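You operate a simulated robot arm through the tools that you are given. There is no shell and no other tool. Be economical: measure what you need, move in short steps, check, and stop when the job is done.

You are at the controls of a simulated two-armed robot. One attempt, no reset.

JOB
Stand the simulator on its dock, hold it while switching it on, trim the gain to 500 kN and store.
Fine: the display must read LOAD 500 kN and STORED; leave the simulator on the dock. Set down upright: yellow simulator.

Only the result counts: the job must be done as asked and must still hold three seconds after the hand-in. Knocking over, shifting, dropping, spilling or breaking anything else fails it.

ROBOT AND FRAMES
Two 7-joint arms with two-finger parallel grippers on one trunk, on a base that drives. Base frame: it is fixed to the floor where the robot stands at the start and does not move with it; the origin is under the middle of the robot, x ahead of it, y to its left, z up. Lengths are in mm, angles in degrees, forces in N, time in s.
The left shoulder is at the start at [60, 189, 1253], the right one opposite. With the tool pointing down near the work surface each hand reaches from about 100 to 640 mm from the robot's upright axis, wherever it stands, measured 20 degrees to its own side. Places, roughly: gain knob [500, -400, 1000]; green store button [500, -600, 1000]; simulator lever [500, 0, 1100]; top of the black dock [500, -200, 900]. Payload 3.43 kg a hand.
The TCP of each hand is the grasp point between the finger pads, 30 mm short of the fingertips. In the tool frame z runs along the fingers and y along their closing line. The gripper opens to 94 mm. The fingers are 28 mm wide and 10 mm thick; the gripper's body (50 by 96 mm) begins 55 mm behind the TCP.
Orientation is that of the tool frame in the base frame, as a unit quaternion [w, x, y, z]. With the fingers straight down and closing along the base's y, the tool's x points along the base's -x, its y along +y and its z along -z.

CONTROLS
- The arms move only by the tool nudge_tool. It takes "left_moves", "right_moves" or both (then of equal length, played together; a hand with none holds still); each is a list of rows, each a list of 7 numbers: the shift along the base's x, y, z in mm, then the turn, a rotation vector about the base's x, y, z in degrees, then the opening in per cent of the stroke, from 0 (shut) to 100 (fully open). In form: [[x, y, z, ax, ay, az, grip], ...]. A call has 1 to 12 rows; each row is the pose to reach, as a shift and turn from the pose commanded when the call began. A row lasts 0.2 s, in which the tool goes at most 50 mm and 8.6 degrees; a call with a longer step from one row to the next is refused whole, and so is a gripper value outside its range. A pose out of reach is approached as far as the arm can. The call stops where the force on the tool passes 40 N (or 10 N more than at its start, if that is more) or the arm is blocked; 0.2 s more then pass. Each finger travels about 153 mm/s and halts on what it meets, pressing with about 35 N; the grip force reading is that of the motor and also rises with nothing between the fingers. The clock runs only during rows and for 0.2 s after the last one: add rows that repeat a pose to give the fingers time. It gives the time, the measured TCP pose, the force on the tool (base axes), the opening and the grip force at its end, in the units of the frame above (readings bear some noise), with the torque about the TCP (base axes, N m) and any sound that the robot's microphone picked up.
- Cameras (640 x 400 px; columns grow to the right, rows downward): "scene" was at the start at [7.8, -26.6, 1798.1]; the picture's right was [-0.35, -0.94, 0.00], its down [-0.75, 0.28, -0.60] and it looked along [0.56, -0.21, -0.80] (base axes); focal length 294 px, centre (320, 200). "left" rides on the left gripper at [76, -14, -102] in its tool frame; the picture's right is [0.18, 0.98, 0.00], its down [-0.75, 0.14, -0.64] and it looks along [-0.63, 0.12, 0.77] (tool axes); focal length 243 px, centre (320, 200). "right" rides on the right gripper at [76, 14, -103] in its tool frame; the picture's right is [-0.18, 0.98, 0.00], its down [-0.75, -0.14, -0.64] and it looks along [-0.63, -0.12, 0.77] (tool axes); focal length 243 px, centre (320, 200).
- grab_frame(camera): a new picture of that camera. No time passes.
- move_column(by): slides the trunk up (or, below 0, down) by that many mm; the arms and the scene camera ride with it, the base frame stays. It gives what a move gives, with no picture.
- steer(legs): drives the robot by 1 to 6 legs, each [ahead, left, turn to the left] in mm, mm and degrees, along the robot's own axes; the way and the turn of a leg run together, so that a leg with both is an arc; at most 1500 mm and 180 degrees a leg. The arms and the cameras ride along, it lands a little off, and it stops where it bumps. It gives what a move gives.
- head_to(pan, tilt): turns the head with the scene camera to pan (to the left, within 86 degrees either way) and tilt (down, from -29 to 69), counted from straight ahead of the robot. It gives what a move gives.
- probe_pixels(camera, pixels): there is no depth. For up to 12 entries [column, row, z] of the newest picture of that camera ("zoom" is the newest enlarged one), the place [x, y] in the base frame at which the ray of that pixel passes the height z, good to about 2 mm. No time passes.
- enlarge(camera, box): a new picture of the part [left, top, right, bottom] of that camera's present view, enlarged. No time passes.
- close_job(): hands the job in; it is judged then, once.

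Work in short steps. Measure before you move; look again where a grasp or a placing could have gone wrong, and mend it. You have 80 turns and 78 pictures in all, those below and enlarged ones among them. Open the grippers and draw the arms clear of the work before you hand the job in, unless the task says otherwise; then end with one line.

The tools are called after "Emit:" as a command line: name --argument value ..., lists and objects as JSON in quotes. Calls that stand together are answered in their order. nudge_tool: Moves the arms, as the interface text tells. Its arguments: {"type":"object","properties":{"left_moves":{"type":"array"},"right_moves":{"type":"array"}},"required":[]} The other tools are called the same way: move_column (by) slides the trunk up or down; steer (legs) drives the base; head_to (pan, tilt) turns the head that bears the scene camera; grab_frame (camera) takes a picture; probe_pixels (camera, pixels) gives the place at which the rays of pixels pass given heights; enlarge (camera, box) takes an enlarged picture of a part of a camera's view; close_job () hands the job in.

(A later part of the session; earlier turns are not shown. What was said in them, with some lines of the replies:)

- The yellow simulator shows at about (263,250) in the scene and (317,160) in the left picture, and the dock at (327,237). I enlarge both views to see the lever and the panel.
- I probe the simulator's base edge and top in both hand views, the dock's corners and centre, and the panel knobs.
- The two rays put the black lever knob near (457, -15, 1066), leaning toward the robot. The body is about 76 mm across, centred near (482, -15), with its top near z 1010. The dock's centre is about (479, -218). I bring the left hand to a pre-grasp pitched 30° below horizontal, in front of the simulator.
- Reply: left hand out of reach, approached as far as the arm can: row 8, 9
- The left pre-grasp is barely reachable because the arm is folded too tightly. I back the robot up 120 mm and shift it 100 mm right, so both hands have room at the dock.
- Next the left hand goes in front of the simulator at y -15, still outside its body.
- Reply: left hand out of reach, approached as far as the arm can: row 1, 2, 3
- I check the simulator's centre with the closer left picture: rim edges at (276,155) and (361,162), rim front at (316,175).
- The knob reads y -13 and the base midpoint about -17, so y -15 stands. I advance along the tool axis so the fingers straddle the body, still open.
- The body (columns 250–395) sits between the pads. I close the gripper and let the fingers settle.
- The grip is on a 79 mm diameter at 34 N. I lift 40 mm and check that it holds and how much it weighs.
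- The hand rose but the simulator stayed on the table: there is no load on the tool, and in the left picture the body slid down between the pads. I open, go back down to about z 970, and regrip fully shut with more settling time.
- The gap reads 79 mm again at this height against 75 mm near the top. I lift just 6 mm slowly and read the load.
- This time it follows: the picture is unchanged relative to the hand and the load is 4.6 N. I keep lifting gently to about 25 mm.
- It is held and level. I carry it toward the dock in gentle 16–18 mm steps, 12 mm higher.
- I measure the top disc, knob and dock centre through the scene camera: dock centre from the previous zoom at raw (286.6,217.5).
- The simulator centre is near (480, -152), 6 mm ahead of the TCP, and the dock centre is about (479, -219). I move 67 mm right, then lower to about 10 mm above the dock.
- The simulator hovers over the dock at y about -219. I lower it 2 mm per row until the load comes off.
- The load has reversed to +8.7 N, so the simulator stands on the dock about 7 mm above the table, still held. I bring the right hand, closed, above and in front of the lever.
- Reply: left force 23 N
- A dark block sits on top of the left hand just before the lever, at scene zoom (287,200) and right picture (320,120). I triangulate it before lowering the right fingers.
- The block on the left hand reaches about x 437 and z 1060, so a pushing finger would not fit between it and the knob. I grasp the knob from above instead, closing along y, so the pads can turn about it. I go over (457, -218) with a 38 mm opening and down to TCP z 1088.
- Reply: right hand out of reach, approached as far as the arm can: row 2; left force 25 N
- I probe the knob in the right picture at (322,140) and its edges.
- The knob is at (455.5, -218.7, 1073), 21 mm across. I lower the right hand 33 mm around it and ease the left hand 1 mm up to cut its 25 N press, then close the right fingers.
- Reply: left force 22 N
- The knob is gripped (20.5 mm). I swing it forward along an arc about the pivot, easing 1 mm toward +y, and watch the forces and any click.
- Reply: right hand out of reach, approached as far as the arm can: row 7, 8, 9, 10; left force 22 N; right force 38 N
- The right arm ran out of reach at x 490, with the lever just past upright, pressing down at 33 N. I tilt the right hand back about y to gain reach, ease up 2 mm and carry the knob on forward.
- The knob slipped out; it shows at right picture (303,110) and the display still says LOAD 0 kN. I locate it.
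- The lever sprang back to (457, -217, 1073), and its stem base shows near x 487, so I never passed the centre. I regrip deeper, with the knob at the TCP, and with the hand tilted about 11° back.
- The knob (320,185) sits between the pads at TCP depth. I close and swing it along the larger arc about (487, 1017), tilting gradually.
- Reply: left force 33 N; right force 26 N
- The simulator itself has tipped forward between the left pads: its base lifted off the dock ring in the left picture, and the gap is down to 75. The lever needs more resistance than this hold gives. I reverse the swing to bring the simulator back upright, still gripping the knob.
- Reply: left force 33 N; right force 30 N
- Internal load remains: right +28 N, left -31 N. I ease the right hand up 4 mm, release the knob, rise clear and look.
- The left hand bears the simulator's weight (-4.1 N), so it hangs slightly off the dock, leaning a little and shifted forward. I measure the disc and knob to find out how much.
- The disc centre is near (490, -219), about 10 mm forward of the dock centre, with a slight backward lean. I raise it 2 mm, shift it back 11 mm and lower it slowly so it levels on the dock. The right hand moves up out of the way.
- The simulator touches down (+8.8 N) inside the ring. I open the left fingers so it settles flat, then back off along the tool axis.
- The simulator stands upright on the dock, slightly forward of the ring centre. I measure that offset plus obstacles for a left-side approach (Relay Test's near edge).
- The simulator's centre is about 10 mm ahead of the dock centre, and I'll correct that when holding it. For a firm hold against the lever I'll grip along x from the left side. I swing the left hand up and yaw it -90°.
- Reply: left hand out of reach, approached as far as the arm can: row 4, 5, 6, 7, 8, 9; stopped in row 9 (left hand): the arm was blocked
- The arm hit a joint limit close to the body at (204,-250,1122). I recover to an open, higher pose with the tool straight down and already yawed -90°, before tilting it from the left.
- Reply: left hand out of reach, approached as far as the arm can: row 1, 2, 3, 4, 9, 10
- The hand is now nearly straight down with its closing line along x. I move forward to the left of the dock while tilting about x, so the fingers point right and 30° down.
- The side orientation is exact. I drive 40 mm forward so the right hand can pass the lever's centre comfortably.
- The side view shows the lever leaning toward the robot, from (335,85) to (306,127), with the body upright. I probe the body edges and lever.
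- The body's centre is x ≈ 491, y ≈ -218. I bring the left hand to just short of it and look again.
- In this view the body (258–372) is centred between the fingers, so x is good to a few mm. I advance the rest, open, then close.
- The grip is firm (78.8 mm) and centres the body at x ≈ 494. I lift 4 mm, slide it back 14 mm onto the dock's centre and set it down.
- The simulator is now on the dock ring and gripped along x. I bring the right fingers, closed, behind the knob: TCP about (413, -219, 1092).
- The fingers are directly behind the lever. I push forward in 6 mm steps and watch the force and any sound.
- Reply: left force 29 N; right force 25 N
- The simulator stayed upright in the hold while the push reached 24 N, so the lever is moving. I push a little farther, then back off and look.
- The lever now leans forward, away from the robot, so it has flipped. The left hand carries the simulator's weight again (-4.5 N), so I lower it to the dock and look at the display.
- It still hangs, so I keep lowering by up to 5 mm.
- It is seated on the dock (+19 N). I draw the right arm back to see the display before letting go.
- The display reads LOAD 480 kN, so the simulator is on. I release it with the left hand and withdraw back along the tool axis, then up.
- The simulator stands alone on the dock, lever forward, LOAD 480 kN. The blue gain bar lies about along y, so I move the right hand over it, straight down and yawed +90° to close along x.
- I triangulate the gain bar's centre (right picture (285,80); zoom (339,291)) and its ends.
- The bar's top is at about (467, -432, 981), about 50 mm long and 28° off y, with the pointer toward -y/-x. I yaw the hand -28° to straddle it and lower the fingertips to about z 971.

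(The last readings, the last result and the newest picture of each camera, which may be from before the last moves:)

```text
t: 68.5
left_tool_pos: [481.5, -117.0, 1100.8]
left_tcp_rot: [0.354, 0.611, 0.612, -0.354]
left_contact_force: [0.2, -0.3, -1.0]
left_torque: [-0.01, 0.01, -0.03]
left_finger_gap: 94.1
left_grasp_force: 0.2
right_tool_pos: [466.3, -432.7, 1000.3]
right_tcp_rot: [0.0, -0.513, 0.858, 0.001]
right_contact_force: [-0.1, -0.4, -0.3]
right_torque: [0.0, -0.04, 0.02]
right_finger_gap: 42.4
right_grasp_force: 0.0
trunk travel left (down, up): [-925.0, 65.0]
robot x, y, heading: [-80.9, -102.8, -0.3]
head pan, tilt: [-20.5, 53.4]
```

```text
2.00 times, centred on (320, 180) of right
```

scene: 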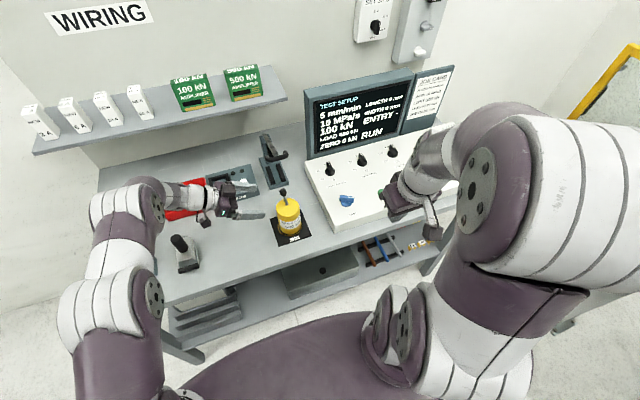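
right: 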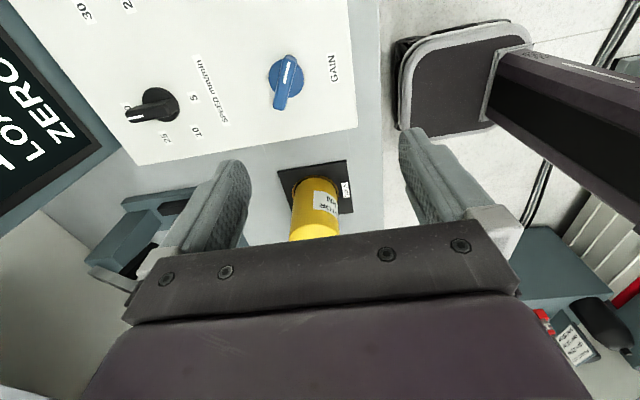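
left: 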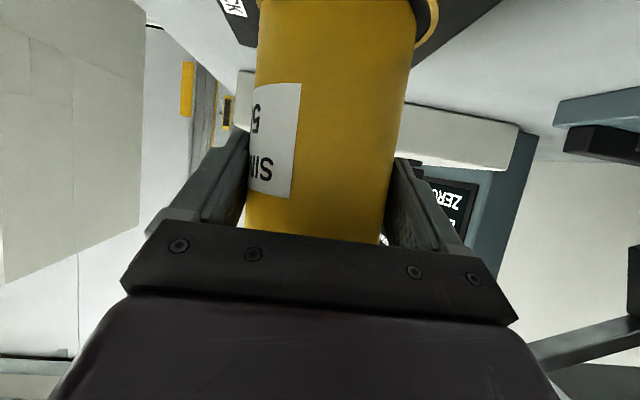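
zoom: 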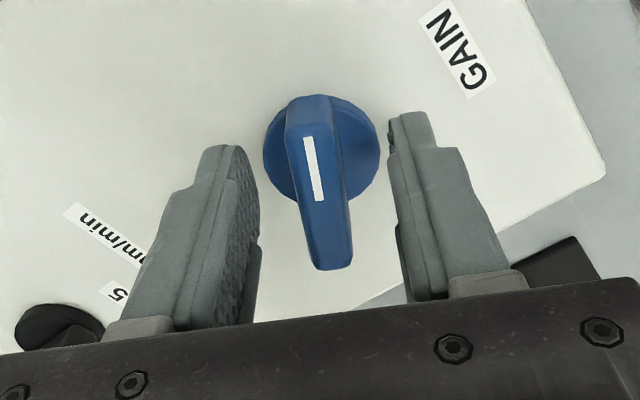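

The bar is between the fingers. I close gently to see how it sits and read the display.

Emit:
nudge_tool --right_moves '[[0, 0, 0, 0, 0, 0, 25], [0, 0, 0, 0, 0, 0, 5], [0, 0, 0, 0, 0, 0, 5], [0, 0, 0, 0, 0, 0, 5]]'

Emit:
enlarge --camera "scene" --box '[260, 60, 500, 210]'

```text
t: 69.5
left_tool_pos: [482.4, -117.3, 1101.1]
left_tcp_rot: [0.354, 0.612, 0.612, -0.355]
left_contact_force: [-0.3, -0.2, -0.8]
left_torque: [0.01, -0.02, 0.0]
left_finger_gap: 94.1
left_grasp_force: 0.1
right_tool_pos: [466.6, -435.6, 1002.1]
right_tcp_rot: [0.001, -0.514, 0.858, 0.0]
right_contact_force: [2.5, -1.2, 0.0]
right_torque: [0.08, -0.09, 0.0]
right_finger_gap: 13.6
right_grasp_force: 44.7
trunk travel left (down, up): [-925.0, 65.0]
robot x, y, heading: [-81.4, -96.8, -0.2]
head pan, tilt: [-20.5, 53.4]
```

```text
2.67 times, centred on (380, 135) of scene
```

zoom: 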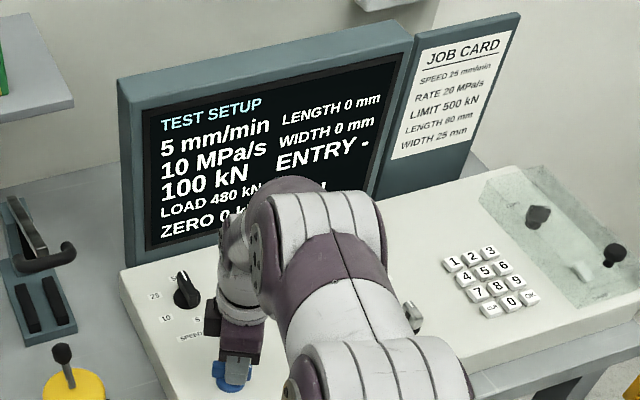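

The bar is gripped (13.6 mm) and the display still reads LOAD 480. I turn 8° clockwise, seen from above, and read again.

Emit:
nudge_tool --right_moves '[[0, 0, 0, 0, 0, -4, 5], [0, 0, 0, 0, 0, -8, 5], [0, 0, 0, 0, 0, -8, 5]]'

Emit:
enlarge --camera "scene" --box '[280, 80, 400, 155]'

```text
t: 70.3
left_tool_pos: [482.1, -116.5, 1100.5]
left_tcp_rot: [0.354, 0.612, 0.612, -0.355]
left_contact_force: [0.1, -1.1, 0.4]
left_torque: [0.0, -0.02, -0.06]
left_finger_gap: 93.9
left_grasp_force: 0.1
right_tool_pos: [466.1, -434.1, 1001.6]
right_tcp_rot: [0.0, -0.453, 0.891, 0.0]
right_contact_force: [0.0, 3.7, -3.6]
right_torque: [1.11, -0.81, 0.0]
right_finger_gap: 13.9
right_grasp_force: 44.9
trunk travel left (down, up): [-925.0, 65.0]
robot x, y, heading: [-77.8, -97.6, -0.5]
head pan, tilt: [-20.5, 53.4]
```

```text
5.33 times, centred on (340, 118) of scene
```

zoom: 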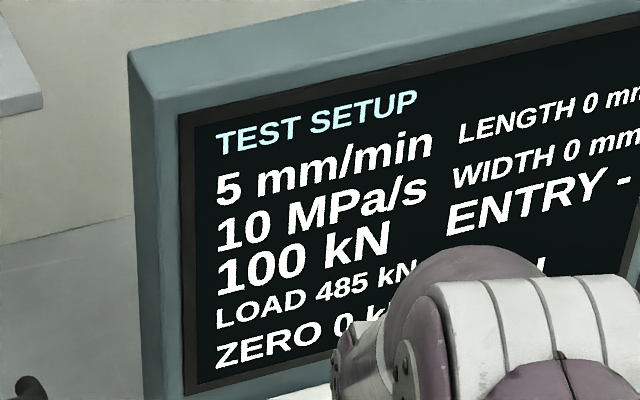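

LOAD went 480 → 485, so clockwise increases it. I turn another 20°.

Emit:
nudge_tool --right_moves '[[0, 0, 0, 0, 0, -5, 5], [0, 0, 0, 0, 0, -10, 5], [0, 0, 0, 0, 0, -15, 5], [0, 0, 0, 0, 0, -20, 5], [0, 0, 0, 0, 0, -20, 5]]'

Emit:
enlarge --camera "scene" --box '[280, 80, 400, 155]'

```text
t: 71.5
left_tool_pos: [480.7, -116.2, 1101.9]
left_tcp_rot: [0.355, 0.611, 0.612, -0.355]
left_contact_force: [-0.2, -0.8, 1.1]
left_torque: [-0.01, 0.03, 0.01]
left_finger_gap: 94.0
left_grasp_force: 0.1
right_tool_pos: [464.3, -431.3, 1000.8]
right_tcp_rot: [-0.001, -0.291, 0.957, 0.001]
right_contact_force: [-7.4, 15.0, -10.6]
right_torque: [0.58, -0.49, 0.09]
right_finger_gap: 13.8
right_grasp_force: 45.2
trunk travel left (down, up): [-925.0, 65.0]
robot x, y, heading: [-83.1, -99.2, -0.0]
head pan, tilt: [-20.5, 53.4]
```

```text
5.33 times, centred on (340, 118) of scene
```

zoom: 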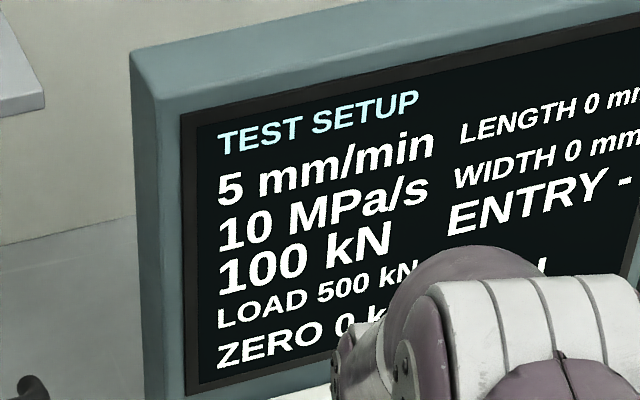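

LOAD 500 kN. I open the fingers and rise straight up, then check the reading and locate the store button.

Emit:
nudge_tool --right_moves '[[0, 0, 0, 0, 0, 0, 25], [0, 0, 0, 0, 0, 0, 45], [0, 0, 10, 0, 0, 0, 45], [0, 0, 35, 0, 0, 0, 45], [0, 0, 70, 0, 0, 0, 45], [0, 0, 105, 0, 0, 0, 20], [0, -20, 120, 0, 0, 0, 0], [0, -40, 120, 0, 0, 0, 0]]'

Emit:
grab_frame --camera "right"

Emit:
grab_frame --camera "scene"

```text
t: 73.3
left_tool_pos: [481.7, -116.6, 1100.9]
left_tcp_rot: [0.353, 0.612, 0.612, -0.355]
left_contact_force: [0.5, -0.5, -0.8]
left_torque: [-0.03, -0.03, 0.04]
left_finger_gap: 94.0
left_grasp_force: 0.0
right_tool_pos: [464.1, -474.8, 1121.6]
right_tcp_rot: [-0.001, -0.29, 0.957, 0.0]
right_contact_force: [0.0, 0.2, 0.4]
right_torque: [0.02, -0.01, 0.0]
right_finger_gap: 0.0
right_grasp_force: 33.4
trunk travel left (down, up): [-925.0, 65.0]
robot x, y, heading: [-80.3, -99.0, -0.4]
head pan, tilt: [-20.5, 53.4]
```

```text
6 pictures are left
```

right: 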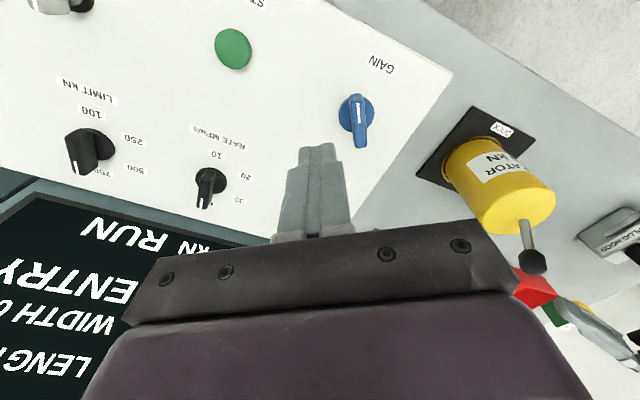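

```text
5 pictures are left
```

scene: 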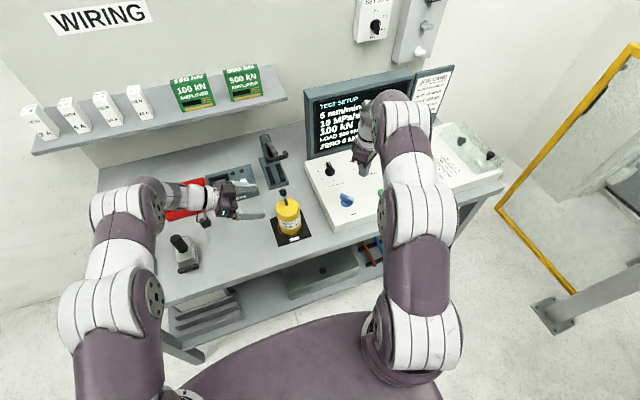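

I probe the green button at right picture (233,48) at several heights.

Emit:
probe_pixels --camera "right" --pixels '[[233, 48, 1000], [233, 48, 985], [233, 48, 970], [233, 48, 955], [216, 48, 970], [251, 48, 970], [356, 112, 981]]'

```text
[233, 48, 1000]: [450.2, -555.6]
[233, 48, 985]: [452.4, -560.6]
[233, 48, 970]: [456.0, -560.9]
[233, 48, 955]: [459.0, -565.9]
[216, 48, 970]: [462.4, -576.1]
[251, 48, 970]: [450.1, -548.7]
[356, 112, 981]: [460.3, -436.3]
```

The two views agree on the button at about (456, -562, 970). I move the closed fingertips over it and come down slowly until just above contact height, then press.

Emit:
nudge_tool --right_moves '[[-3, -30, 0, 0, 0, 0, 0], [-6, -60, -10, 0, 0, 0, 0], [-8.5, -86.5, -30, 0, 0, 0, 0], [-8.5, -86.5, -65, 0, 0, 0, 0], [-8.5, -86.5, -95, 0, 0, 0, 0], [-8.5, -86.5, -107, 0, 0, 0, 0], [-8.5, -86.5, -112, 0, 0, 0, 0], [-8.5, -86.5, -116, 0, 0, 0, 0], [-8.5, -86.5, -120, 0, 0, 0, 0], [-8.5, -86.5, -123, 0, 0, 0, 0]]'

```text
t: 75.5
left_tool_pos: [482.5, -117.7, 1100.8]
left_tcp_rot: [0.354, 0.612, 0.612, -0.355]
left_contact_force: [-1.0, 0.1, 0.4]
left_torque: [-0.01, -0.01, -0.01]
left_finger_gap: 93.9
left_grasp_force: 0.1
right_tool_pos: [457.2, -561.3, 999.1]
right_tcp_rot: [0.0, -0.291, 0.957, 0.0]
right_contact_force: [-0.5, 0.8, -0.3]
right_torque: [0.02, -0.02, -0.01]
right_finger_gap: 0.1
right_grasp_force: 32.8
trunk travel left (down, up): [-925.0, 65.0]
robot x, y, heading: [-82.2, -100.3, -0.4]
head pan, tilt: [-20.5, 53.4]
```

No contact yet at TCP z 999, so I continue down in 2 mm steps with the force guard.

Emit:
nudge_tool --right_moves '[[0, 0, -2, 0, 0, 0, 0], [0, 0, -4, 0, 0, 0, 0], [0, 0, -6, 0, 0, 0, 0], [0, 0, -8, 0, 0, 0, 0], [0, 0, -10, 0, 0, 0, 0]]'

```text
t: 76.7
left_tool_pos: [480.5, -116.4, 1102.1]
left_tcp_rot: [0.354, 0.612, 0.612, -0.354]
left_contact_force: [-0.2, -0.4, 0.3]
left_torque: [0.03, 0.03, -0.01]
left_finger_gap: 94.1
left_grasp_force: 0.0
right_tool_pos: [457.1, -559.4, 991.8]
right_tcp_rot: [0.002, -0.291, 0.957, -0.002]
right_contact_force: [-1.1, -3.0, 13.8]
right_torque: [-0.16, 0.02, -0.02]
right_finger_gap: 0.1
right_grasp_force: 33.1
trunk travel left (down, up): [-925.0, 65.0]
robot x, y, heading: [-77.6, -97.5, 0.0]
head pan, tilt: [-20.5, 53.4]
heard: click
```

A click was heard. I rise off the button and draw the right arm back to read the display.

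Emit:
nudge_tool --right_moves '[[0, 0, 10, 0, 0, 0, 0], [0, 0, 40, 0, 0, 0, 0], [0, 0, 80, 0, 0, 0, 50], [-30, 0, 115, 0, 0, 0, 100], [-70, 0, 140, 0, 0, 0, 100], [-110, 0, 160, 0, 0, 0, 100], [-150, 0, 180, 0, 0, 0, 100], [-190, 0, 200, 0, 0, 0, 100], [-230, 0, 220, 0, 0, 0, 100]]'

Emit:
enlarge --camera "scene" --box '[250, 70, 490, 220]'

```text
t: 78.7
left_tool_pos: [481.0, -117.2, 1101.4]
left_tcp_rot: [0.354, 0.612, 0.612, -0.355]
left_contact_force: [-0.1, -0.6, 0.8]
left_torque: [-0.05, 0.0, 0.01]
left_finger_gap: 93.9
left_grasp_force: 0.0
right_tool_pos: [224.3, -558.9, 1209.9]
right_tcp_rot: [0.002, -0.292, 0.956, 0.0]
right_contact_force: [-0.5, 0.2, -1.0]
right_torque: [-0.01, -0.02, 0.0]
right_finger_gap: 94.0
right_grasp_force: 0.1
trunk travel left (down, up): [-925.0, 65.0]
robot x, y, heading: [-83.3, -99.8, -0.2]
head pan, tilt: [-20.5, 53.4]
```

```text
2.67 times, centred on (370, 145) of scene
```

zoom: 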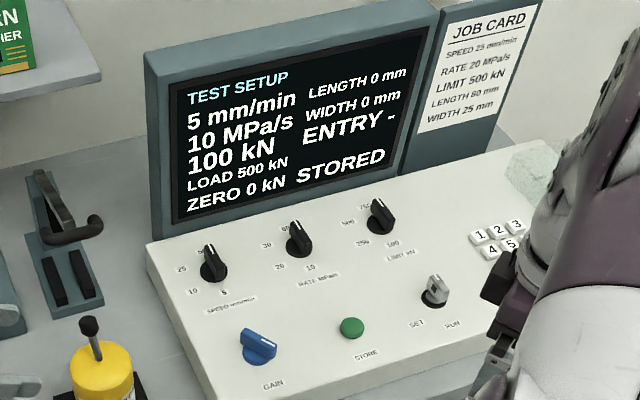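

The display reads LOAD 500 kN and STORED. I draw the left arm up and left, clear of the simulator, and take a last look.

Emit:
nudge_tool --left_moves '[[0, 10, 25, 0, 0, 0, 100], [0, 20, 60, 0, 0, 0, 100], [-25, 25, 90, 0, 0, 0, 100], [-60, 25, 110, 0, 0, 0, 100], [-90, 25, 120, 0, 0, 0, 100]]'

Emit:
enlarge --camera "scene" --box '[100, 70, 420, 270]'

```text
t: 79.9
left_tool_pos: [390.6, -93.8, 1223.3]
left_tcp_rot: [0.353, 0.613, 0.611, -0.355]
left_contact_force: [-0.4, 0.0, 0.7]
left_torque: [0.02, 0.0, 0.01]
left_finger_gap: 94.0
left_grasp_force: 0.0
right_tool_pos: [224.0, -560.2, 1208.8]
right_tcp_rot: [0.002, -0.29, 0.957, 0.0]
right_contact_force: [0.9, 0.1, 0.1]
right_torque: [-0.03, -0.04, -0.02]
right_finger_gap: 94.1
right_grasp_force: 0.1
trunk travel left (down, up): [-925.0, 65.0]
robot x, y, heading: [-81.9, -100.9, -0.2]
head pan, tilt: [-20.5, 53.4]
```

```text
2.00 times, centred on (260, 170) of scene
```

zoom: 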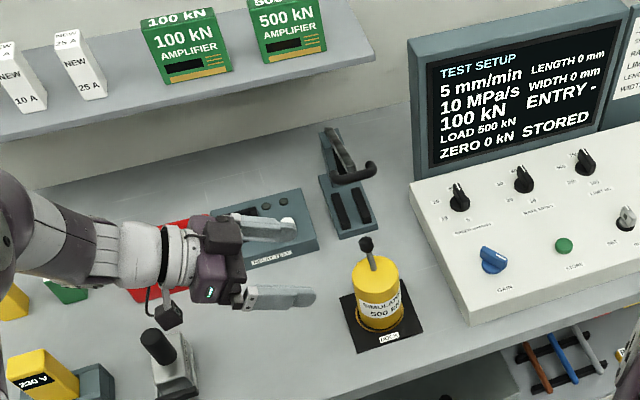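

The simulator stands upright on the dock, the display shows LOAD 500 kN and STORED, and both arms are clear. I hand the job in.

Emit:
close_job

```text
The job is handed in.
```

The simulator is upright on its dock and switched on, and the display reads LOAD 500 kN and STORED; it was held while the lever was flipped, and an earlier flip attempt tipped it before I re-seated it.
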